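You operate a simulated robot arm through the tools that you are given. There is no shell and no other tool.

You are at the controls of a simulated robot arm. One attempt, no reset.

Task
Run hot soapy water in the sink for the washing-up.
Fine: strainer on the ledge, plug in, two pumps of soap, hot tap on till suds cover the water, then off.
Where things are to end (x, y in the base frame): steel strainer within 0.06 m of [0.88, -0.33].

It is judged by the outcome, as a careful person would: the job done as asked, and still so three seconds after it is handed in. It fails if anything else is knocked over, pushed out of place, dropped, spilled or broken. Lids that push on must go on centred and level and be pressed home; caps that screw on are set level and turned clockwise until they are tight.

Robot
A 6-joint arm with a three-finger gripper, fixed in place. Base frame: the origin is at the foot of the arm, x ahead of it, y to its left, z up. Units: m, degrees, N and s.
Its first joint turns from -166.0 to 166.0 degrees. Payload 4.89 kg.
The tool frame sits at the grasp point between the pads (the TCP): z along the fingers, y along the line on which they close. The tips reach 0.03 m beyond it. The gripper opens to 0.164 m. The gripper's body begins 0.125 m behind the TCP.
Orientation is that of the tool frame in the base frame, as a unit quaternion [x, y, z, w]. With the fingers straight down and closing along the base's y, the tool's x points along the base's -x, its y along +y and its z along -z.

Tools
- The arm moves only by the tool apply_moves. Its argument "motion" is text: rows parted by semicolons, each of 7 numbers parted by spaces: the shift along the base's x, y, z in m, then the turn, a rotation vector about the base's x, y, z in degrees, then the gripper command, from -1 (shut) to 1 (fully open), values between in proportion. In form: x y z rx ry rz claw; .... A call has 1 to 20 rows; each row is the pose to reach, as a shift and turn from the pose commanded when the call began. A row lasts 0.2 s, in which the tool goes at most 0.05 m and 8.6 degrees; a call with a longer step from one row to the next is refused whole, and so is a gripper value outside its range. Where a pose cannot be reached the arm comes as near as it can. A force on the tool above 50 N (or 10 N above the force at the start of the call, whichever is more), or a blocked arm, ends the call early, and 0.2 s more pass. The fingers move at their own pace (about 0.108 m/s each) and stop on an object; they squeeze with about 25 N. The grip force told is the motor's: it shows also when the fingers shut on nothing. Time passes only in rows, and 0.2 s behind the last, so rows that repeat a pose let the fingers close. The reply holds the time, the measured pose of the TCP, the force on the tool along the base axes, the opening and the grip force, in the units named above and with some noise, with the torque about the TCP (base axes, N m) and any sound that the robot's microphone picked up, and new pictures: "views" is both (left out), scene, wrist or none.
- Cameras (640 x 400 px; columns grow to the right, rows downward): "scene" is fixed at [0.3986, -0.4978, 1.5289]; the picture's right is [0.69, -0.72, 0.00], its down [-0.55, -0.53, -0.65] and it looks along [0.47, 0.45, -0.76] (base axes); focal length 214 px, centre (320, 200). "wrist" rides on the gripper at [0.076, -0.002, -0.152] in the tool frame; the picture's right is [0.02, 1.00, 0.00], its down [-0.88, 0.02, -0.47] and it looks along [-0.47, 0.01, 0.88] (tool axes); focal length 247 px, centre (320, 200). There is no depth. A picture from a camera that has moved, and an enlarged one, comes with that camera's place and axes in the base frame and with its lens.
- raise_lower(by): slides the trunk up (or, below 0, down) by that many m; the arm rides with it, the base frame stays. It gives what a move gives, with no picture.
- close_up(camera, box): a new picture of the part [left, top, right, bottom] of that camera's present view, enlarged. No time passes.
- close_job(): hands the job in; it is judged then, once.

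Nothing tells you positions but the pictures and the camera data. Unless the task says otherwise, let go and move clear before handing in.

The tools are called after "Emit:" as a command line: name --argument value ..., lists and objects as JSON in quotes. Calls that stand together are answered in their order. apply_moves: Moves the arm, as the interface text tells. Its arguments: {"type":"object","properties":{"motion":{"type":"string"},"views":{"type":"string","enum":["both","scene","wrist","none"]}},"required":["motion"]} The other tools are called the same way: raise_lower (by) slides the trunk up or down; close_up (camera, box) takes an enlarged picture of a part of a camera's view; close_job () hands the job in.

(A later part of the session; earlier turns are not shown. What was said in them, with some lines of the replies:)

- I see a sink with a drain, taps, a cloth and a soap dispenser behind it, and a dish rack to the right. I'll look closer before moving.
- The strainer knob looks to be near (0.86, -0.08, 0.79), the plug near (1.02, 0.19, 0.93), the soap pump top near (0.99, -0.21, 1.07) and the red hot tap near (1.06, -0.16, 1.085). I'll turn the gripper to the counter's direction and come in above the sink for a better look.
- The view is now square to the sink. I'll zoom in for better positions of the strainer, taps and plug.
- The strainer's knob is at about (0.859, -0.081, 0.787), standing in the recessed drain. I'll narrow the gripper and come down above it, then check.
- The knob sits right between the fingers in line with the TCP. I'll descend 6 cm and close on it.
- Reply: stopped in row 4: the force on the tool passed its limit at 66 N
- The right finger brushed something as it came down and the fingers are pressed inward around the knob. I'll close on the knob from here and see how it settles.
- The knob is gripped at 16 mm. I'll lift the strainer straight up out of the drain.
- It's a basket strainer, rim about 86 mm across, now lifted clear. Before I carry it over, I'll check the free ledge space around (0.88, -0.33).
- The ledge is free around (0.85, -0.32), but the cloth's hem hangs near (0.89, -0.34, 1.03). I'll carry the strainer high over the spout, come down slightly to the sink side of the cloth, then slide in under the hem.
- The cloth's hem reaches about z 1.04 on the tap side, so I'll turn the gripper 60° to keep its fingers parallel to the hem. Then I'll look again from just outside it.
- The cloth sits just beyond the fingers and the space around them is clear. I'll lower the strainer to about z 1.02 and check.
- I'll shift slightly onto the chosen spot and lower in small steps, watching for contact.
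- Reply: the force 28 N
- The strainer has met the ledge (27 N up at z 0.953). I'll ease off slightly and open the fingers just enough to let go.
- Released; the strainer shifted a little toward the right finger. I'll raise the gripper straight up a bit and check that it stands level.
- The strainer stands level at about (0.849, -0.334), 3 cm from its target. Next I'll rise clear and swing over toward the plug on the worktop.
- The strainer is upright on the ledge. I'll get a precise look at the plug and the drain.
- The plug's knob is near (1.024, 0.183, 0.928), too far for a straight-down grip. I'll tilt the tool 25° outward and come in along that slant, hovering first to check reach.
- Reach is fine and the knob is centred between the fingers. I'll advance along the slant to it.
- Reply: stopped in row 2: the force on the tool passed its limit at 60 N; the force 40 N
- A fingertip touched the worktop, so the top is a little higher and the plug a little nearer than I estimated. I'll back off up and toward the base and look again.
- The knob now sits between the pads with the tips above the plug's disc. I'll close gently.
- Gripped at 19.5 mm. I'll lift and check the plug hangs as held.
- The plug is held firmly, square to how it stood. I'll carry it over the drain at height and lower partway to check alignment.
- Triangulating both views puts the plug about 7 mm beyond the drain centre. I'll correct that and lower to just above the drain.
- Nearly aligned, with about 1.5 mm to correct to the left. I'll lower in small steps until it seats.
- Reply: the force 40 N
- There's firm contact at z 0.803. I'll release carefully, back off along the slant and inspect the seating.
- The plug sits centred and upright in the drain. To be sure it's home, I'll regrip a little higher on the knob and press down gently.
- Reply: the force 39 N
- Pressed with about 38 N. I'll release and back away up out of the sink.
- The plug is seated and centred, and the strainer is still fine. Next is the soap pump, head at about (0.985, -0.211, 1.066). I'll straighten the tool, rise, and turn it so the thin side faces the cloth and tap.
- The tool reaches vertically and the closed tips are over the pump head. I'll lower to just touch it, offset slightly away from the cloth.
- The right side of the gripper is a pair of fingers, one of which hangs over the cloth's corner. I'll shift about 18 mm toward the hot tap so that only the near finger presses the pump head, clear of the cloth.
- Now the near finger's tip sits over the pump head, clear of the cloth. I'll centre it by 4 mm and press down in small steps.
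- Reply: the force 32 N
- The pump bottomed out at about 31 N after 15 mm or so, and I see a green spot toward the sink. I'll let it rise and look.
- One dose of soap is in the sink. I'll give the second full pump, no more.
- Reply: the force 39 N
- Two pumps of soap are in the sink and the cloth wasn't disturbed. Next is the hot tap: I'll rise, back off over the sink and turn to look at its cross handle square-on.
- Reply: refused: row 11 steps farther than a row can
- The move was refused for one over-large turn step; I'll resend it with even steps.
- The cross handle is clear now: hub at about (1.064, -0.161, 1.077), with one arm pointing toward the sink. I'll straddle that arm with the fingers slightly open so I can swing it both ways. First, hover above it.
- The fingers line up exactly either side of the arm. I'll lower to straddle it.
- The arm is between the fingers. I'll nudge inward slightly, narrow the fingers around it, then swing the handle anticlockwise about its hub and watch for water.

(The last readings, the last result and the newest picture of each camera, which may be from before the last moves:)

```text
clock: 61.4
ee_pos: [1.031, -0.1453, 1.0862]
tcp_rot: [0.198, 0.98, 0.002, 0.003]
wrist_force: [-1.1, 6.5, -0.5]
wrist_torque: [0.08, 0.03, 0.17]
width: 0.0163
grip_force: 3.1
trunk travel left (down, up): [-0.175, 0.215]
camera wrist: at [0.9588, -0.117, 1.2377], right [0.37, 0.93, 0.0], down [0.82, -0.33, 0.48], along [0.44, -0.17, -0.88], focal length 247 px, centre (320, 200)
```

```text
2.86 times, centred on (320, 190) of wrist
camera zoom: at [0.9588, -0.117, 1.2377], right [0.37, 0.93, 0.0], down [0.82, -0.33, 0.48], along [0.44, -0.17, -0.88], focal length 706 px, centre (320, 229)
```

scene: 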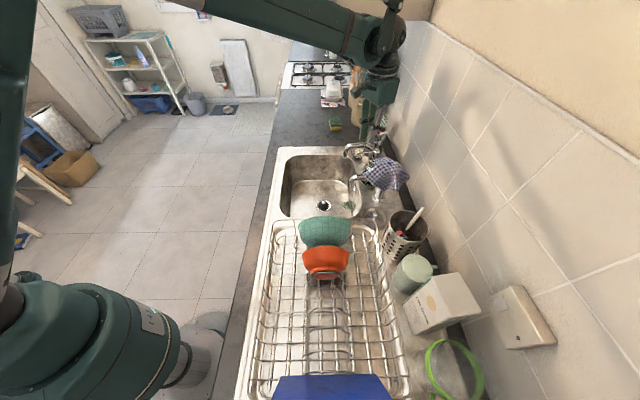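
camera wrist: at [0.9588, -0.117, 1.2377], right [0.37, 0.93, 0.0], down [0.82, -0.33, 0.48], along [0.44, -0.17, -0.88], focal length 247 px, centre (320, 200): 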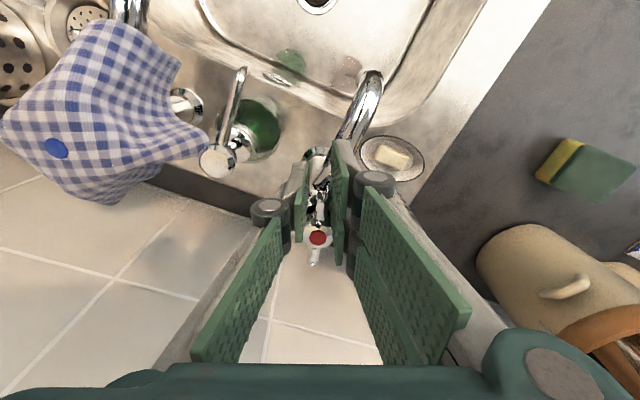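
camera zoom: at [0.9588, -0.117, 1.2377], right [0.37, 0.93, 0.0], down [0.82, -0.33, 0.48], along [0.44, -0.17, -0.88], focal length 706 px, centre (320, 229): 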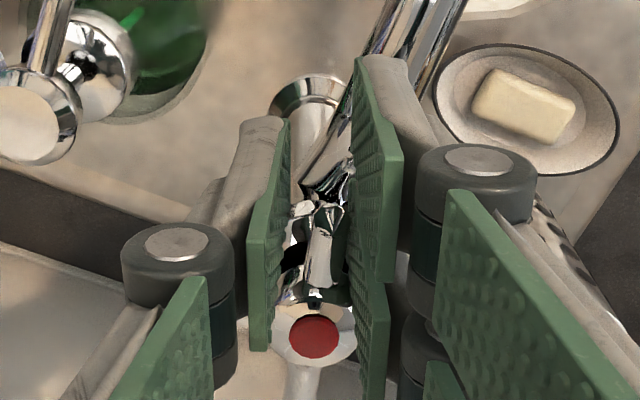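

Hot water is trickling from the red tap, so anticlockwise opens it. I'll turn it further for a fair flow.

Emit:
apply_moves --motion "-0.0018 -0.0052 0 0 0 8 -0.83; -0.0029 -0.0105 0 0 0 16 -0.83; -0.0032 -0.0159 0 0 0 24 -0.83; -0.0032 -0.0159 0 0 0 24 -0.83"

Emit:
close_up --camera "scene" --box '[270, 110, 410, 230]'

Emit:
close_up --camera "wrist" --box '[180, 100, 420, 260]'

```text
clock: 62.4
ee_pos: [1.0269, -0.1629, 1.086]
tcp_rot: [-0.009, 1.0, 0.001, 0.001]
wrist_force: [-3.6, 4.0, -1.1]
wrist_torque: [0.06, 0.05, 0.13]
width: 0.016
grip_force: 1.7
trunk travel left (down, up): [-0.175, 0.215]
camera wrist: at [0.9493, -0.1656, 1.2375], right [-0.04, 1.0, 0.0], down [0.88, 0.03, 0.48], along [0.47, 0.02, -0.88], focal length 247 px, centre (320, 200)
```

scene: 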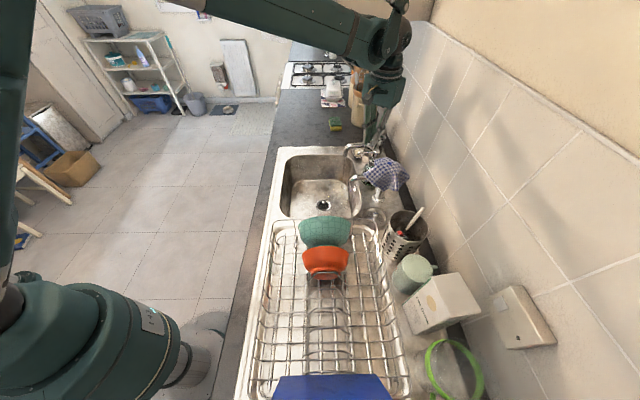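
wrist: 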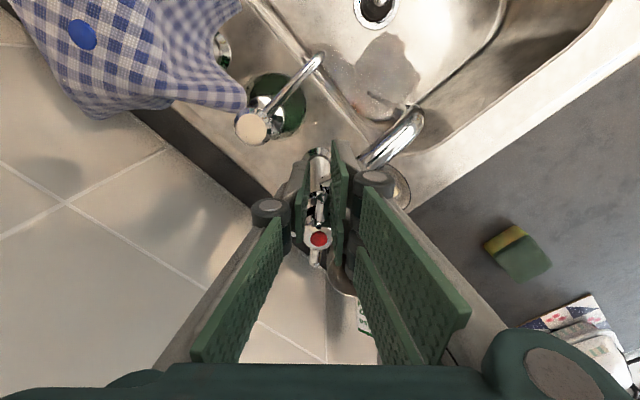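

```text
3.33 times, centred on (340, 170) of scene
camera zoom: at [0.3986, -0.4978, 1.5289], right [0.69, -0.72, 0.0], down [-0.55, -0.53, -0.65], along [0.47, 0.45, -0.76], focal length 715 px, centre (253, 300)
```

zoom: 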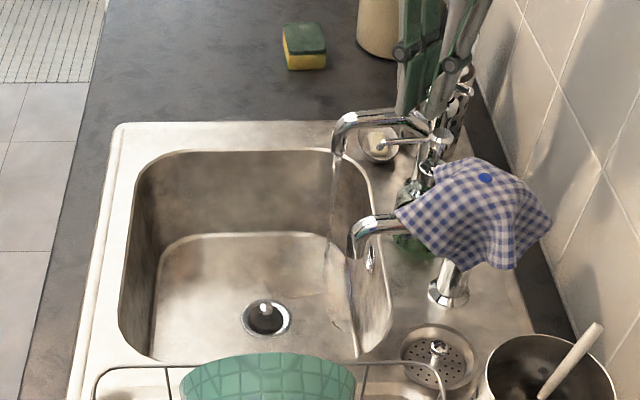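

```text
2.50 times, centred on (300, 180) of wrist
camera zoom: at [0.9493, -0.1656, 1.2375], right [-0.04, 1.0, 0.0], down [0.88, 0.03, 0.48], along [0.47, 0.02, -0.88], focal length 617 px, centre (370, 250)
```

zoom: 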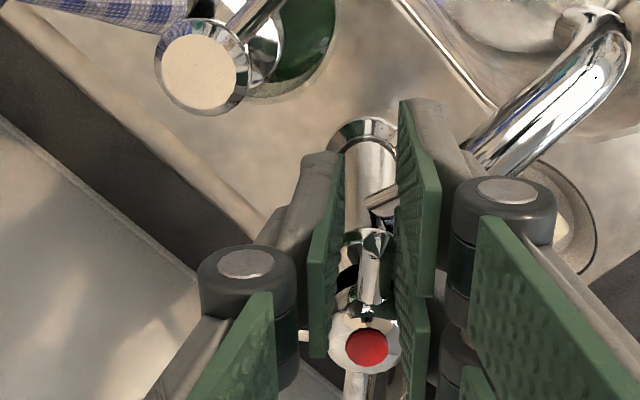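

The flow is stronger, running well inside the bowl. I'll hold here, keeping my hold on the handle, and watch the level.

Emit:
apply_moves --motion "0 0 0 0 0 0 -0.83; 0 0 0 0 0 0 -0.83; 0 0 0 0 0 0 -0.83; 0 0 0 0 0 0 -0.83; 0 0 0 0 0 0 -0.83; 0 0 0 0 0 0 -0.83; 0 0 0 0 0 0 -0.83; 0 0 0 0 0 0 -0.83; 0 0 0 0 0 0 -0.83; 0 0 0 0 0 0 -0.83" --views "none"

Emit:
close_up --camera "scene" --box '[270, 110, 410, 230]'

```text
clock: 64.6
ee_pos: [1.0266, -0.1616, 1.0848]
tcp_rot: [-0.009, 1.0, 0.002, 0.002]
wrist_force: [-4.8, 2.6, -1.2]
wrist_torque: [0.04, 0.09, 0.12]
width: 0.0153
grip_force: 1.8
trunk travel left (down, up): [-0.175, 0.215]
```

```text
3.33 times, centred on (340, 170) of scene
camera zoom: at [0.3986, -0.4978, 1.5289], right [0.69, -0.72, 0.0], down [-0.55, -0.53, -0.65], along [0.47, 0.45, -0.76], focal length 715 px, centre (253, 300)
```

zoom: 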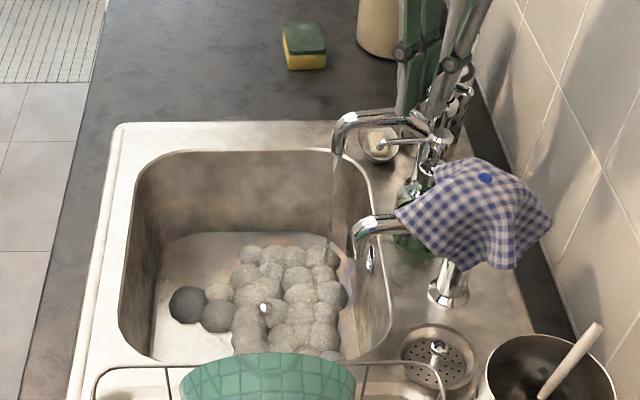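

Suds are forming and spreading already. I'll wait a little longer in short steps.

Emit:
apply_moves --motion "0 0 0 0 0 0 -0.83; 0 0 0 0 0 0 -0.83; 0 0 0 0 0 0 -0.83; 0 0 0 0 0 0 -0.83; 0 0 0 0 0 0 -0.83; 0 0 0 0 0 0 -0.83; 0 0 0 0 0 0 -0.83; 0 0 0 0 0 0 -0.83" --views "none"

Emit:
close_up --camera "scene" --box '[270, 110, 410, 230]'

```text
clock: 66.4
ee_pos: [1.0259, -0.1614, 1.0859]
tcp_rot: [-0.008, 1.0, 0.002, 0.002]
wrist_force: [-3.9, 1.8, 0.9]
wrist_torque: [0.11, 0.03, 0.16]
width: 0.0152
grip_force: 1.5
trunk travel left (down, up): [-0.175, 0.215]
```

```text
3.33 times, centred on (340, 170) of scene
camera zoom: at [0.3986, -0.4978, 1.5289], right [0.69, -0.72, 0.0], down [-0.55, -0.53, -0.65], along [0.47, 0.45, -0.76], focal length 715 px, centre (253, 300)
```

zoom: 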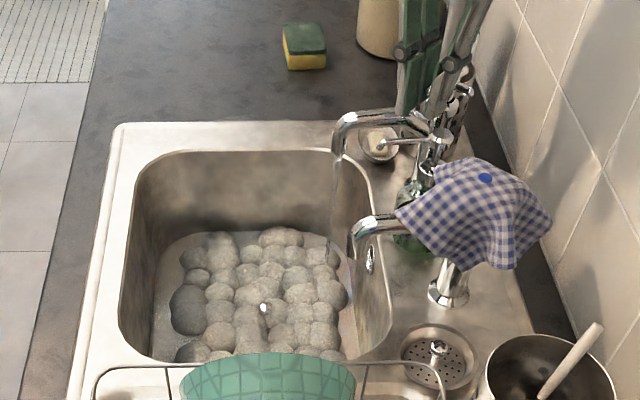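

Emit:
apply_moves --motion "0 0 0 0 0 0 -0.83; 0 0 0 0 0 0 -0.83; 0 0 0 0 0 0 -0.83; 0 0 0 0 0 0 -0.83; 0 0 0 0 0 0 -0.83; 0 0 0 0 0 0 -0.83; 0 0 0 0 0 0 -0.83; 0 0 0 0 0 0 -0.83; 0 0 0 0 0 0 -0.83; 0 0 0 0 0 0 -0.83" --views "none"

Emit:
close_up --camera "scene" --box '[270, 110, 410, 230]'

```text
clock: 68.6
ee_pos: [1.0258, -0.1617, 1.0859]
tcp_rot: [-0.009, 1.0, 0.002, 0.002]
wrist_force: [-3.9, 3.5, -0.5]
wrist_torque: [0.05, 0.05, 0.09]
width: 0.0154
grip_force: 1.2
trunk travel left (down, up): [-0.175, 0.215]
```

```text
3.33 times, centred on (340, 170) of scene
camera zoom: at [0.3986, -0.4978, 1.5289], right [0.69, -0.72, 0.0], down [-0.55, -0.53, -0.65], along [0.47, 0.45, -0.76], focal length 715 px, centre (253, 300)
```

zoom: 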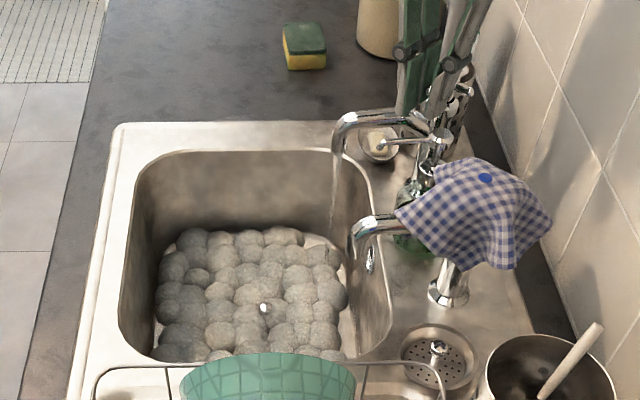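

Almost covered; a strip at the right edge still shows water. A bit longer.

Emit:
apply_moves --motion "0 0 0 0 0 0 -0.83; 0 0 0 0 0 0 -0.83; 0 0 0 0 0 0 -0.83; 0 0 0 0 0 0 -0.83; 0 0 0 0 0 0 -0.83; 0 0 0 0 0 0 -0.83; 0 0 0 0 0 0 -0.83; 0 0 0 0 0 0 -0.83; 0 0 0 0 0 0 -0.83; 0 0 0 0 0 0 -0.83" --views "none"

Emit:
close_up --camera "scene" --box '[270, 110, 410, 230]'

Emit:
close_up --camera "wrist" --box '[280, 0, 560, 180]'

```text
clock: 70.8
ee_pos: [1.0258, -0.1622, 1.0842]
tcp_rot: [-0.008, 1.0, 0.001, 0.002]
wrist_force: [-3.8, 2.7, -0.1]
wrist_torque: [0.05, 0.05, 0.11]
width: 0.0155
grip_force: 1.7
trunk travel left (down, up): [-0.175, 0.215]
```

```text
3.33 times, centred on (340, 170) of scene
camera zoom: at [0.3986, -0.4978, 1.5289], right [0.69, -0.72, 0.0], down [-0.55, -0.53, -0.65], along [0.47, 0.45, -0.76], focal length 715 px, centre (253, 300)
```

zoom: 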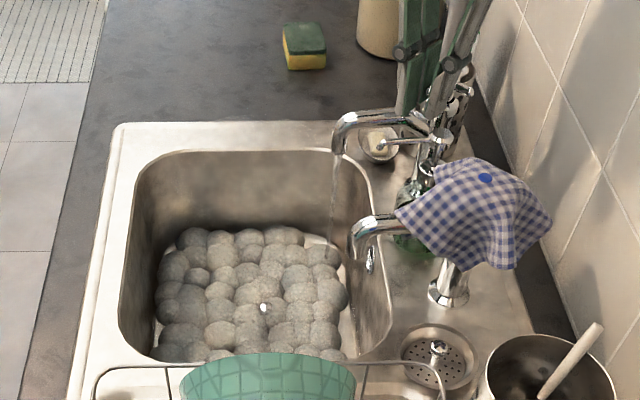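

```text
2.22 times, centred on (420, 90) of wrist
camera zoom: at [0.9494, -0.1652, 1.2376], right [-0.04, 1.0, 0.0], down [0.88, 0.03, 0.48], along [0.48, 0.02, -0.88], focal length 549 px, centre (98, 444)
```

zoom: 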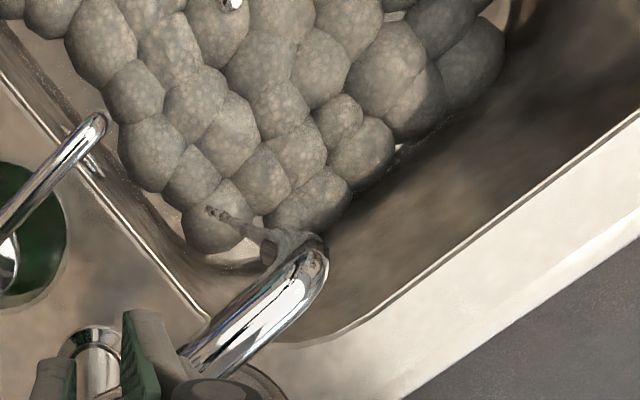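

Emit:
apply_moves --motion "0 0 0 0 0 0 -0.83; 0 0 0 0 0 0 -0.83; 0 0 0 0 0 0 -0.83; 0 0 0 0 0 0 -0.83; 0 0 0 0 0 0 -0.83; 0 0 0 0 0 0 -0.83; 0 0 0 0 0 0 -0.83; 0 0 0 0 0 0 -0.83; 0 0 0 0 0 0 -0.83; 0 0 0 0 0 0 -0.83; 0 0 0 0 0 0 -0.83; 0 0 0 0 0 0 -0.83" --views "none"

Emit:
close_up --camera "scene" --box '[290, 150, 370, 220]'

Emit:
close_up --camera "wrist" --box '[280, 0, 560, 180]'

```text
clock: 73.4
ee_pos: [1.0261, -0.1626, 1.0863]
tcp_rot: [-0.009, 1.0, 0.001, 0.002]
wrist_force: [-3.8, 3.1, 0.6]
wrist_torque: [0.0, 0.07, 0.11]
width: 0.0155
grip_force: 1.4
trunk travel left (down, up): [-0.175, 0.215]
```

```text
5.71 times, centred on (330, 185) of scene
camera zoom: at [0.3986, -0.4978, 1.5289], right [0.69, -0.72, 0.0], down [-0.55, -0.53, -0.65], along [0.47, 0.45, -0.76], focal length 1226 px, centre (263, 286)
```

zoom: 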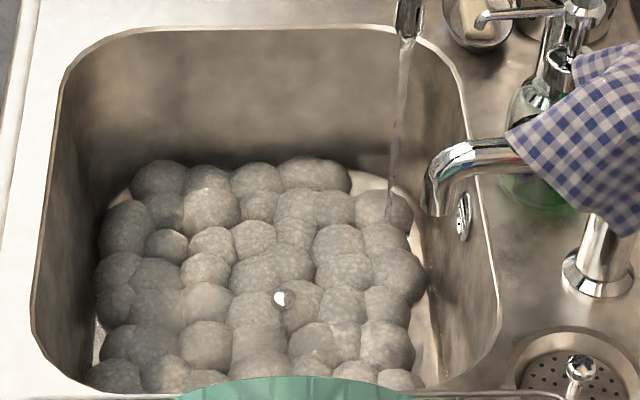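

```text
2.22 times, centred on (420, 90) of wrist
camera zoom: at [0.9494, -0.1652, 1.2376], right [-0.04, 1.0, 0.0], down [0.88, 0.03, 0.48], along [0.48, 0.02, -0.88], focal length 549 px, centre (98, 444)
```

zoom: 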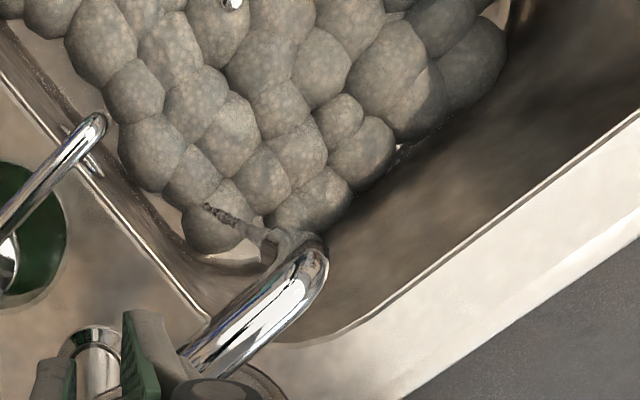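

Suds now blanket the water. I'll turn the tap off by swinging the handle back clockwise.

Emit:
apply_moves --motion "0.0003 0.0054 0 0 0 -8 -0.83; 0.0014 0.0107 0 0 0 -16 -0.83; 0.0032 0.0159 0 0 0 -24 -0.83; 0.0056 0.0207 0 0 0 -32 -0.83; 0.0088 0.0251 0 0 0 -40 -0.83; 0.0125 0.0291 0 0 0 -48 -0.83; 0.0125 0.0291 0 0 0 -48 -0.83"

Emit:
close_up --camera "scene" --box '[290, 110, 400, 220]'

Emit:
close_up --camera "wrist" --box '[220, 60, 420, 260]'

```text
clock: 75.0
ee_pos: [1.0397, -0.1314, 1.0845]
tcp_rot: [0.399, 0.917, 0.001, 0.002]
wrist_force: [-8.2, 13.2, -1.3]
wrist_torque: [0.29, 0.14, 0.23]
width: 0.0157
grip_force: 1.4
trunk travel left (down, up): [-0.175, 0.215]
camera wrist: at [0.9857, -0.0764, 1.2379], right [0.72, 0.7, 0.0], down [0.61, -0.63, 0.48], along [0.33, -0.34, -0.88], focal length 247 px, centre (320, 200)
```

scene: 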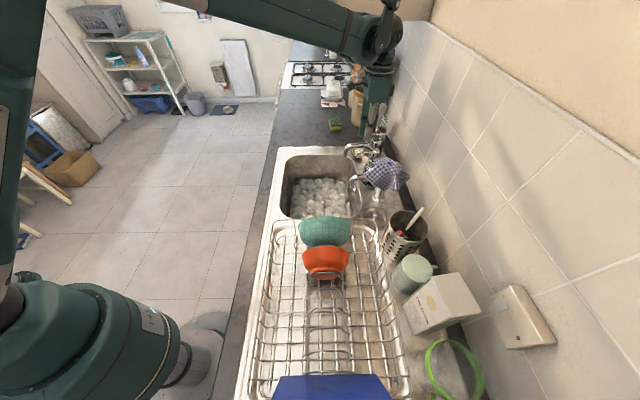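
wrist: 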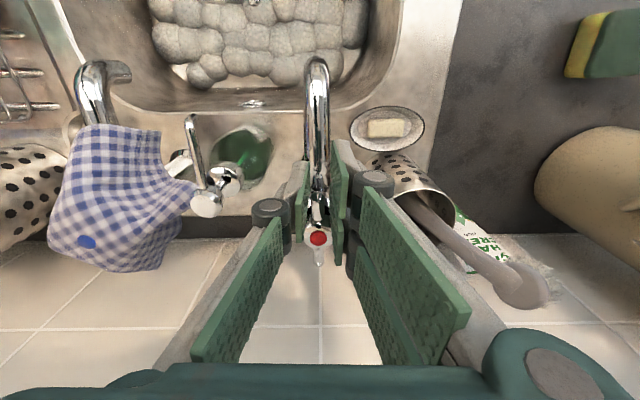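

```text
3.64 times, centred on (345, 165) of scene
camera zoom: at [0.3986, -0.4978, 1.5289], right [0.69, -0.72, 0.0], down [-0.55, -0.53, -0.65], along [0.47, 0.45, -0.76], focal length 780 px, centre (229, 327)
```

zoom: 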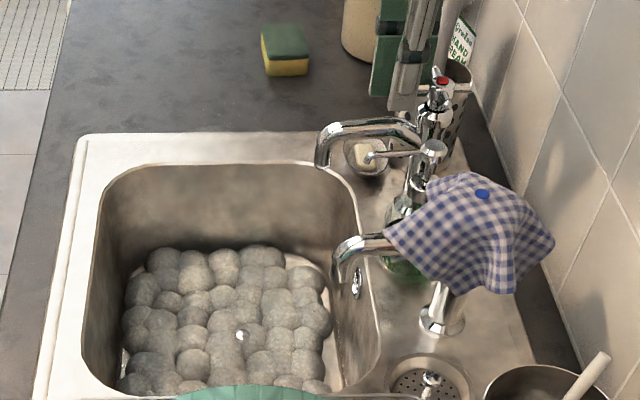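

```text
2.00 times, centred on (320, 160) of wrist
camera zoom: at [0.9857, -0.0764, 1.2379], right [0.72, 0.7, 0.0], down [0.61, -0.63, 0.48], along [0.33, -0.34, -0.88], focal length 494 px, centre (320, 280)
```

zoom: 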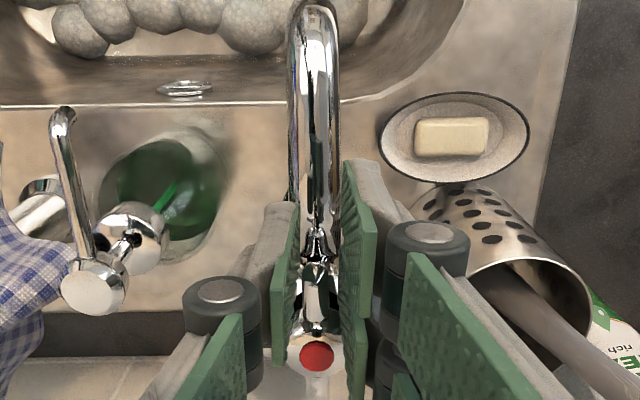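

The stream has stopped. I'll push the handle a few more degrees to make sure it's fully shut, easing slightly outward from the hub.

Emit:
apply_moves --motion "-0.0014 0.0015 0 0 0 0 -0.83; 0.0002 0.0028 0 0 0 -3 -0.83; 0.0017 0.0041 0 0 0 -6 -0.83; 0.0017 0.0041 0 0 0 -6 -0.83" --views "none"

Emit:
close_up --camera "scene" --box '[335, 120, 375, 200]'

Emit:
close_up --camera "wrist" --box '[220, 60, 420, 260]'

```text
clock: 76.0
ee_pos: [1.0411, -0.1294, 1.0862]
tcp_rot: [0.446, 0.895, 0.001, 0.002]
wrist_force: [-10.3, 1.1, -2.1]
wrist_torque: [-0.07, -0.01, 0.15]
width: 0.0156
grip_force: 12.8
trunk travel left (down, up): [-0.175, 0.215]
```

```text
5.00 times, centred on (355, 160) of scene
camera zoom: at [0.3986, -0.4978, 1.5289], right [0.69, -0.72, 0.0], down [-0.55, -0.53, -0.65], along [0.47, 0.45, -0.76], focal length 1072 px, centre (145, 400)
```

zoom: 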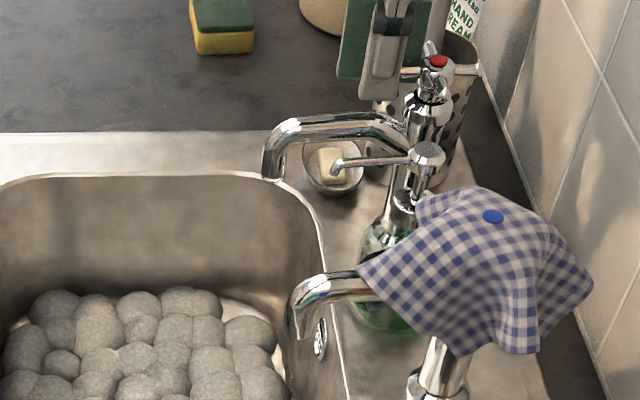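

```text
2.00 times, centred on (320, 160) of wrist
camera zoom: at [0.9927, -0.0683, 1.2379], right [0.79, 0.62, 0.0], down [0.54, -0.69, 0.48], along [0.3, -0.37, -0.88], focal length 494 px, centre (320, 280)
```

zoom: 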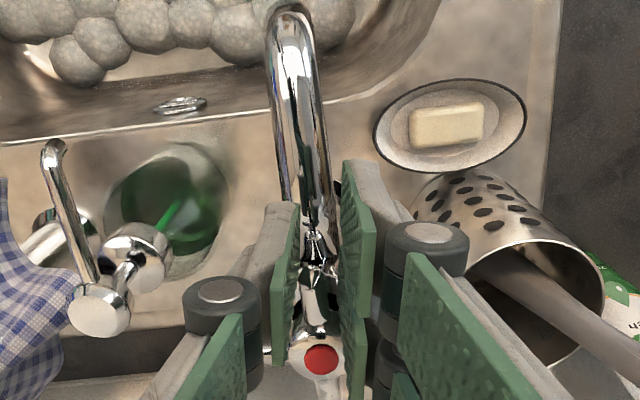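

The handle is against its stop and the spout is dry. I'll open slightly and rise straight up off the tap.

Emit:
apply_moves --motion "0 0 0 0 0 3 -0.62; 0 0 0 0 0 3 -0.62; 0 0 0.02 0 0 3 -0.62; 0 0 0.05 0 0 3 -0.62; 0 0 0.09 0 0 3 -0.62; 0 0 0.13 0 0 3 -0.62; -0.03 0.03 0.15 0 0 3 -0.62; -0.06 0.06 0.15 0 0 3 -0.62; -0.09 0.09 0.15 0 0 3 -0.62; -0.12 0.11 0.15 0 0 3 -0.62; -0.12 0.11 0.15 0 0 3 -0.62"

Emit:
close_up --camera "scene" --box '[280, 110, 420, 250]'

Emit:
close_up --camera "wrist" --box '[100, 0, 480, 260]'

```text
clock: 78.4
ee_pos: [0.9187, -0.0164, 1.2352]
tcp_rot: [0.422, 0.907, 0.001, 0.001]
wrist_force: [0.5, 0.8, 0.0]
wrist_torque: [-0.04, -0.11, -0.03]
width: 0.0309
grip_force: 0.0
trunk travel left (down, up): [-0.175, 0.215]
camera wrist: at [0.8679, 0.0408, 1.3882], right [0.75, 0.66, 0.0], down [0.58, -0.66, 0.48], along [0.32, -0.36, -0.88], focal length 247 px, centre (320, 200)
```

scene: 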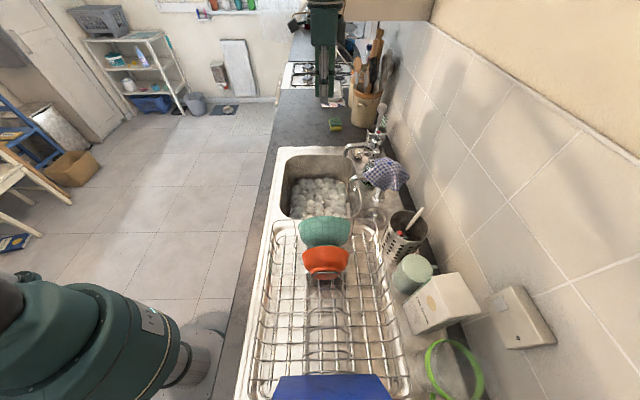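
wrist: 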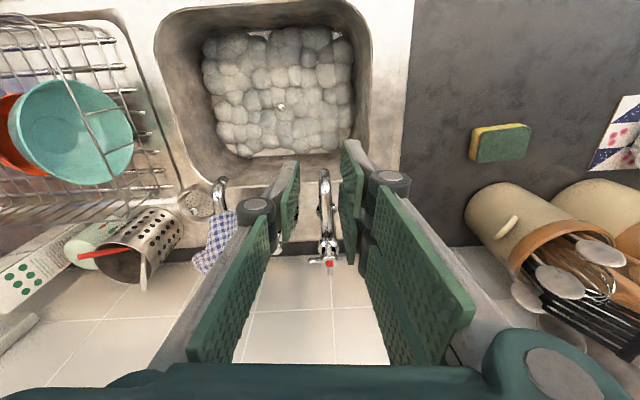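

```text
2.86 times, centred on (350, 180) of scene
camera zoom: at [0.3986, -0.4978, 1.5289], right [0.69, -0.72, 0.0], down [-0.55, -0.53, -0.65], along [0.47, 0.45, -0.76], focal length 613 px, centre (234, 257)
```

zoom: 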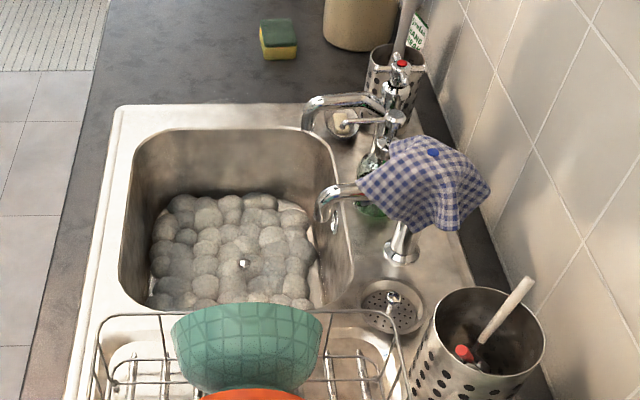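

```text
1.54 times, centred on (290, 130) of wrist
camera zoom: at [0.8679, 0.0408, 1.3882], right [0.75, 0.66, 0.0], down [0.58, -0.66, 0.48], along [0.32, -0.36, -0.88], focal length 380 px, centre (366, 308)
```

zoom: 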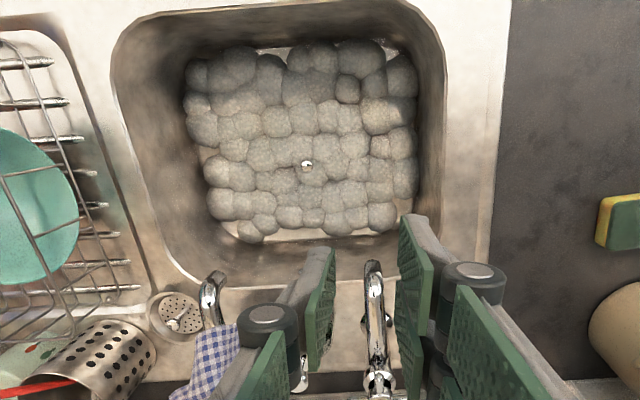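

The tap is off, the strainer and cloth are in place. I'll check the suds' coverage, the spout and the tap closely.

Emit:
close_up --camera "wrist" --box '[190, 10, 380, 170]'

Emit:
close_up --camera "scene" --box '[285, 145, 365, 220]'

Emit:
close_up --camera "scene" --box '[340, 110, 400, 170]'

```text
2.50 times, centred on (285, 90) of wrist
camera zoom: at [0.8679, 0.0408, 1.3882], right [0.75, 0.66, 0.0], down [0.58, -0.66, 0.48], along [0.32, -0.36, -0.88], focal length 617 px, centre (408, 475)
```

zoom: 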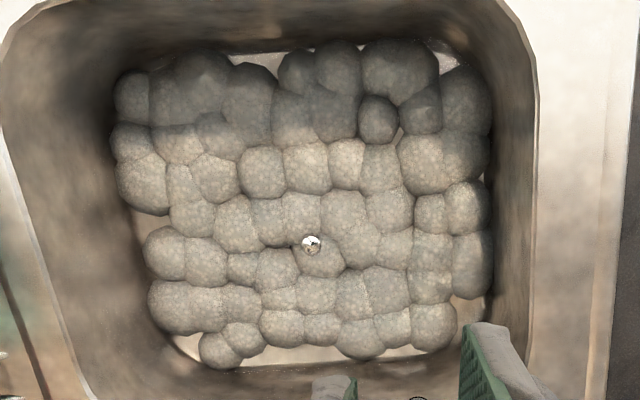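

```text
5.33 times, centred on (325, 182) of scene
camera zoom: at [0.3986, -0.4978, 1.5289], right [0.69, -0.72, 0.0], down [-0.55, -0.53, -0.65], along [0.47, 0.45, -0.76], focal length 1144 px, centre (293, 293)
```

zoom: 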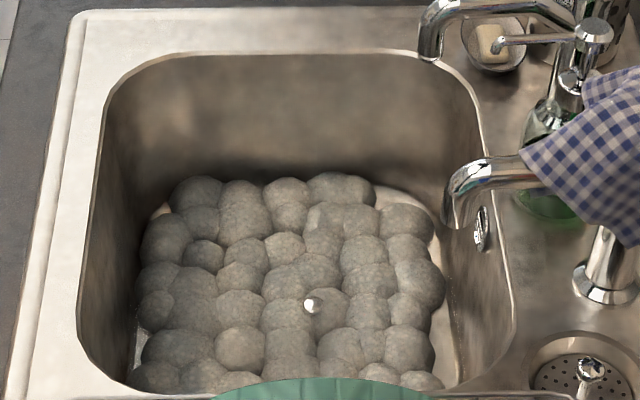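

```text
6.67 times, centred on (370, 140) of scene
camera zoom: at [0.3986, -0.4978, 1.5289], right [0.69, -0.72, 0.0], down [-0.55, -0.53, -0.65], along [0.47, 0.45, -0.76], focal length 1430 px, centre (-13, 600)
```

zoom: 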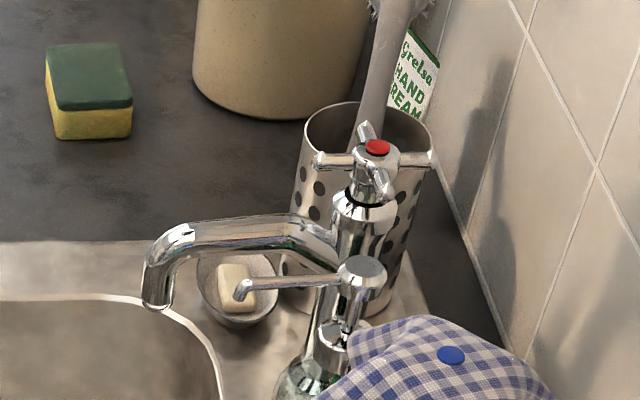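

The suds blanket has stopped growing and the spout is dry. I'll wait a few seconds to confirm the level and suds hold and nothing drips.

Emit:
apply_moves --motion "-0.02 0.02 0 0 0 0 -0.62; -0.04 0.04 0.02 0 0 0 -0.62; -0.06 0.05 0.02 0 0 0 -0.62; -0.06 0.05 0.02 0 0 0 -0.62; -0.06 0.05 0.02 0 0 0 -0.62; -0.06 0.05 0.02 0 0 0 -0.62; -0.06 0.05 0.02 0 0 0 -0.62; -0.06 0.05 0.02 0 0 0 -0.62; -0.06 0.05 0.02 0 0 0 -0.62; -0.06 0.05 0.02 0 0 0 -0.62; -0.06 0.05 0.02 0 0 0 -0.62; -0.06 0.05 0.02 0 0 0 -0.62; -0.06 0.05 0.02 0 0 0 -0.62; -0.06 0.05 0.02 0 0 0 -0.62; -0.06 0.05 0.02 0 0 0 -0.62; -0.06 0.05 0.02 0 0 0 -0.62; -0.06 0.05 0.02 0 0 0 -0.62; -0.06 0.05 0.02 0 0 0 -0.62" --views "scene"

Emit:
close_up --camera "scene" --box '[285, 145, 365, 220]'

Emit:
close_up --camera "wrist" --box '[150, 0, 450, 220]'

```text
clock: 82.2
ee_pos: [0.8598, 0.0305, 1.2551]
tcp_rot: [0.423, 0.906, 0.001, 0.002]
wrist_force: [-0.8, 0.3, -0.1]
wrist_torque: [0.02, -0.02, -0.03]
width: 0.0311
grip_force: 0.0
trunk travel left (down, up): [-0.175, 0.215]
```

scene: 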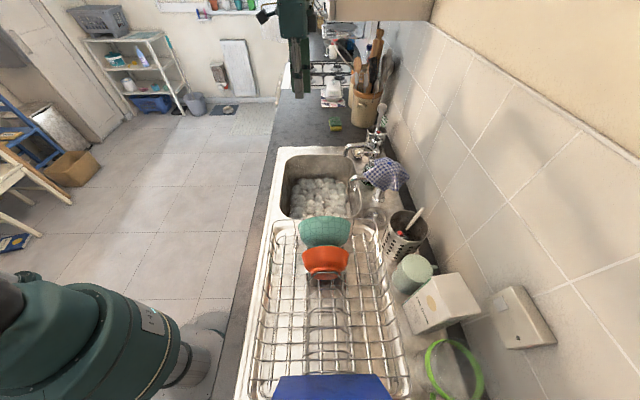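

```text
5.33 times, centred on (325, 182) of scene
camera zoom: at [0.3986, -0.4978, 1.5289], right [0.69, -0.72, 0.0], down [-0.55, -0.53, -0.65], along [0.47, 0.45, -0.76], focal length 1144 px, centre (293, 293)
```

zoom: 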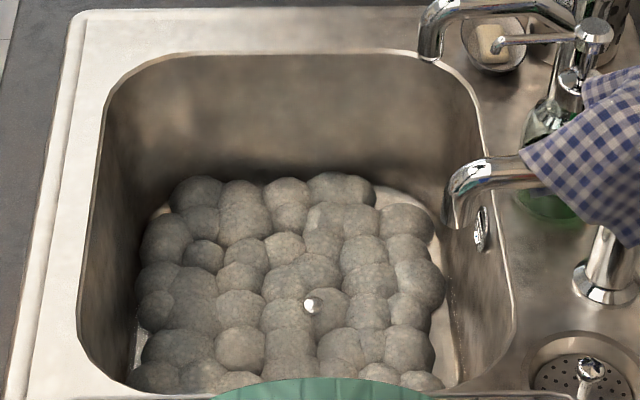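

```text
1.82 times, centred on (300, 110) of wrist
camera zoom: at [0.8097, 0.089, 1.4068], right [0.75, 0.66, 0.0], down [0.58, -0.66, 0.48], along [0.32, -0.36, -0.88], focal length 449 px, centre (356, 364)
```

zoom: 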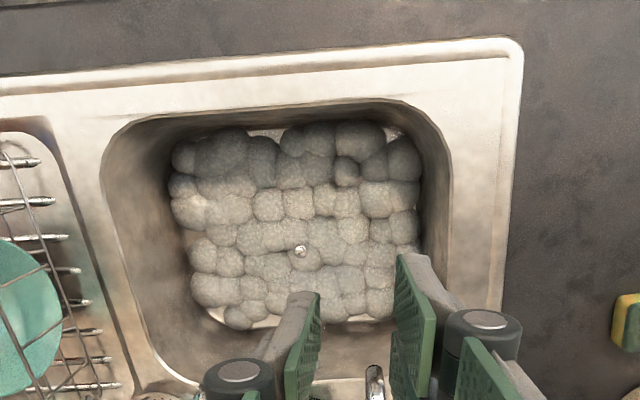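

Nothing has changed over several seconds: the plug holds, suds cover the water, the tap is off, and the strainer stands on the ledge. The gripper is clear, so I'm handing the job in.

Emit:
close_job

```text
The job is handed in.
```

The sink is filled with hot soapy water, suds are over it, and the hot tap is off. I've handed the job in; I don't have the judge's result yet.

- **Strainer:** it stands level on the ledge at about (0.849, -0.334), roughly 3 cm from the target point.
- **Plug:** it sits centred in the drain. The water and suds hadn't visibly changed nearly four seconds after I backed off.
- **Soap:** I gave two full pumps, and both doses went into the bowl.
- **Hot tap:** I ran it for about 14 seconds and closed it against its stop. The spout was dry afterwards.
- **Suds:** they blanket the water but leave thin slivers of it showing along the edges and corners. I turned the tap off once they had stopped spreading.

Twice while coming down, a fingertip bumped a surface with about 60 N and I backed off: once in the drain and once on the worktop by the plug. I saw no damage, and nothing else was moved or spilled, including the cloth on the cold tap.
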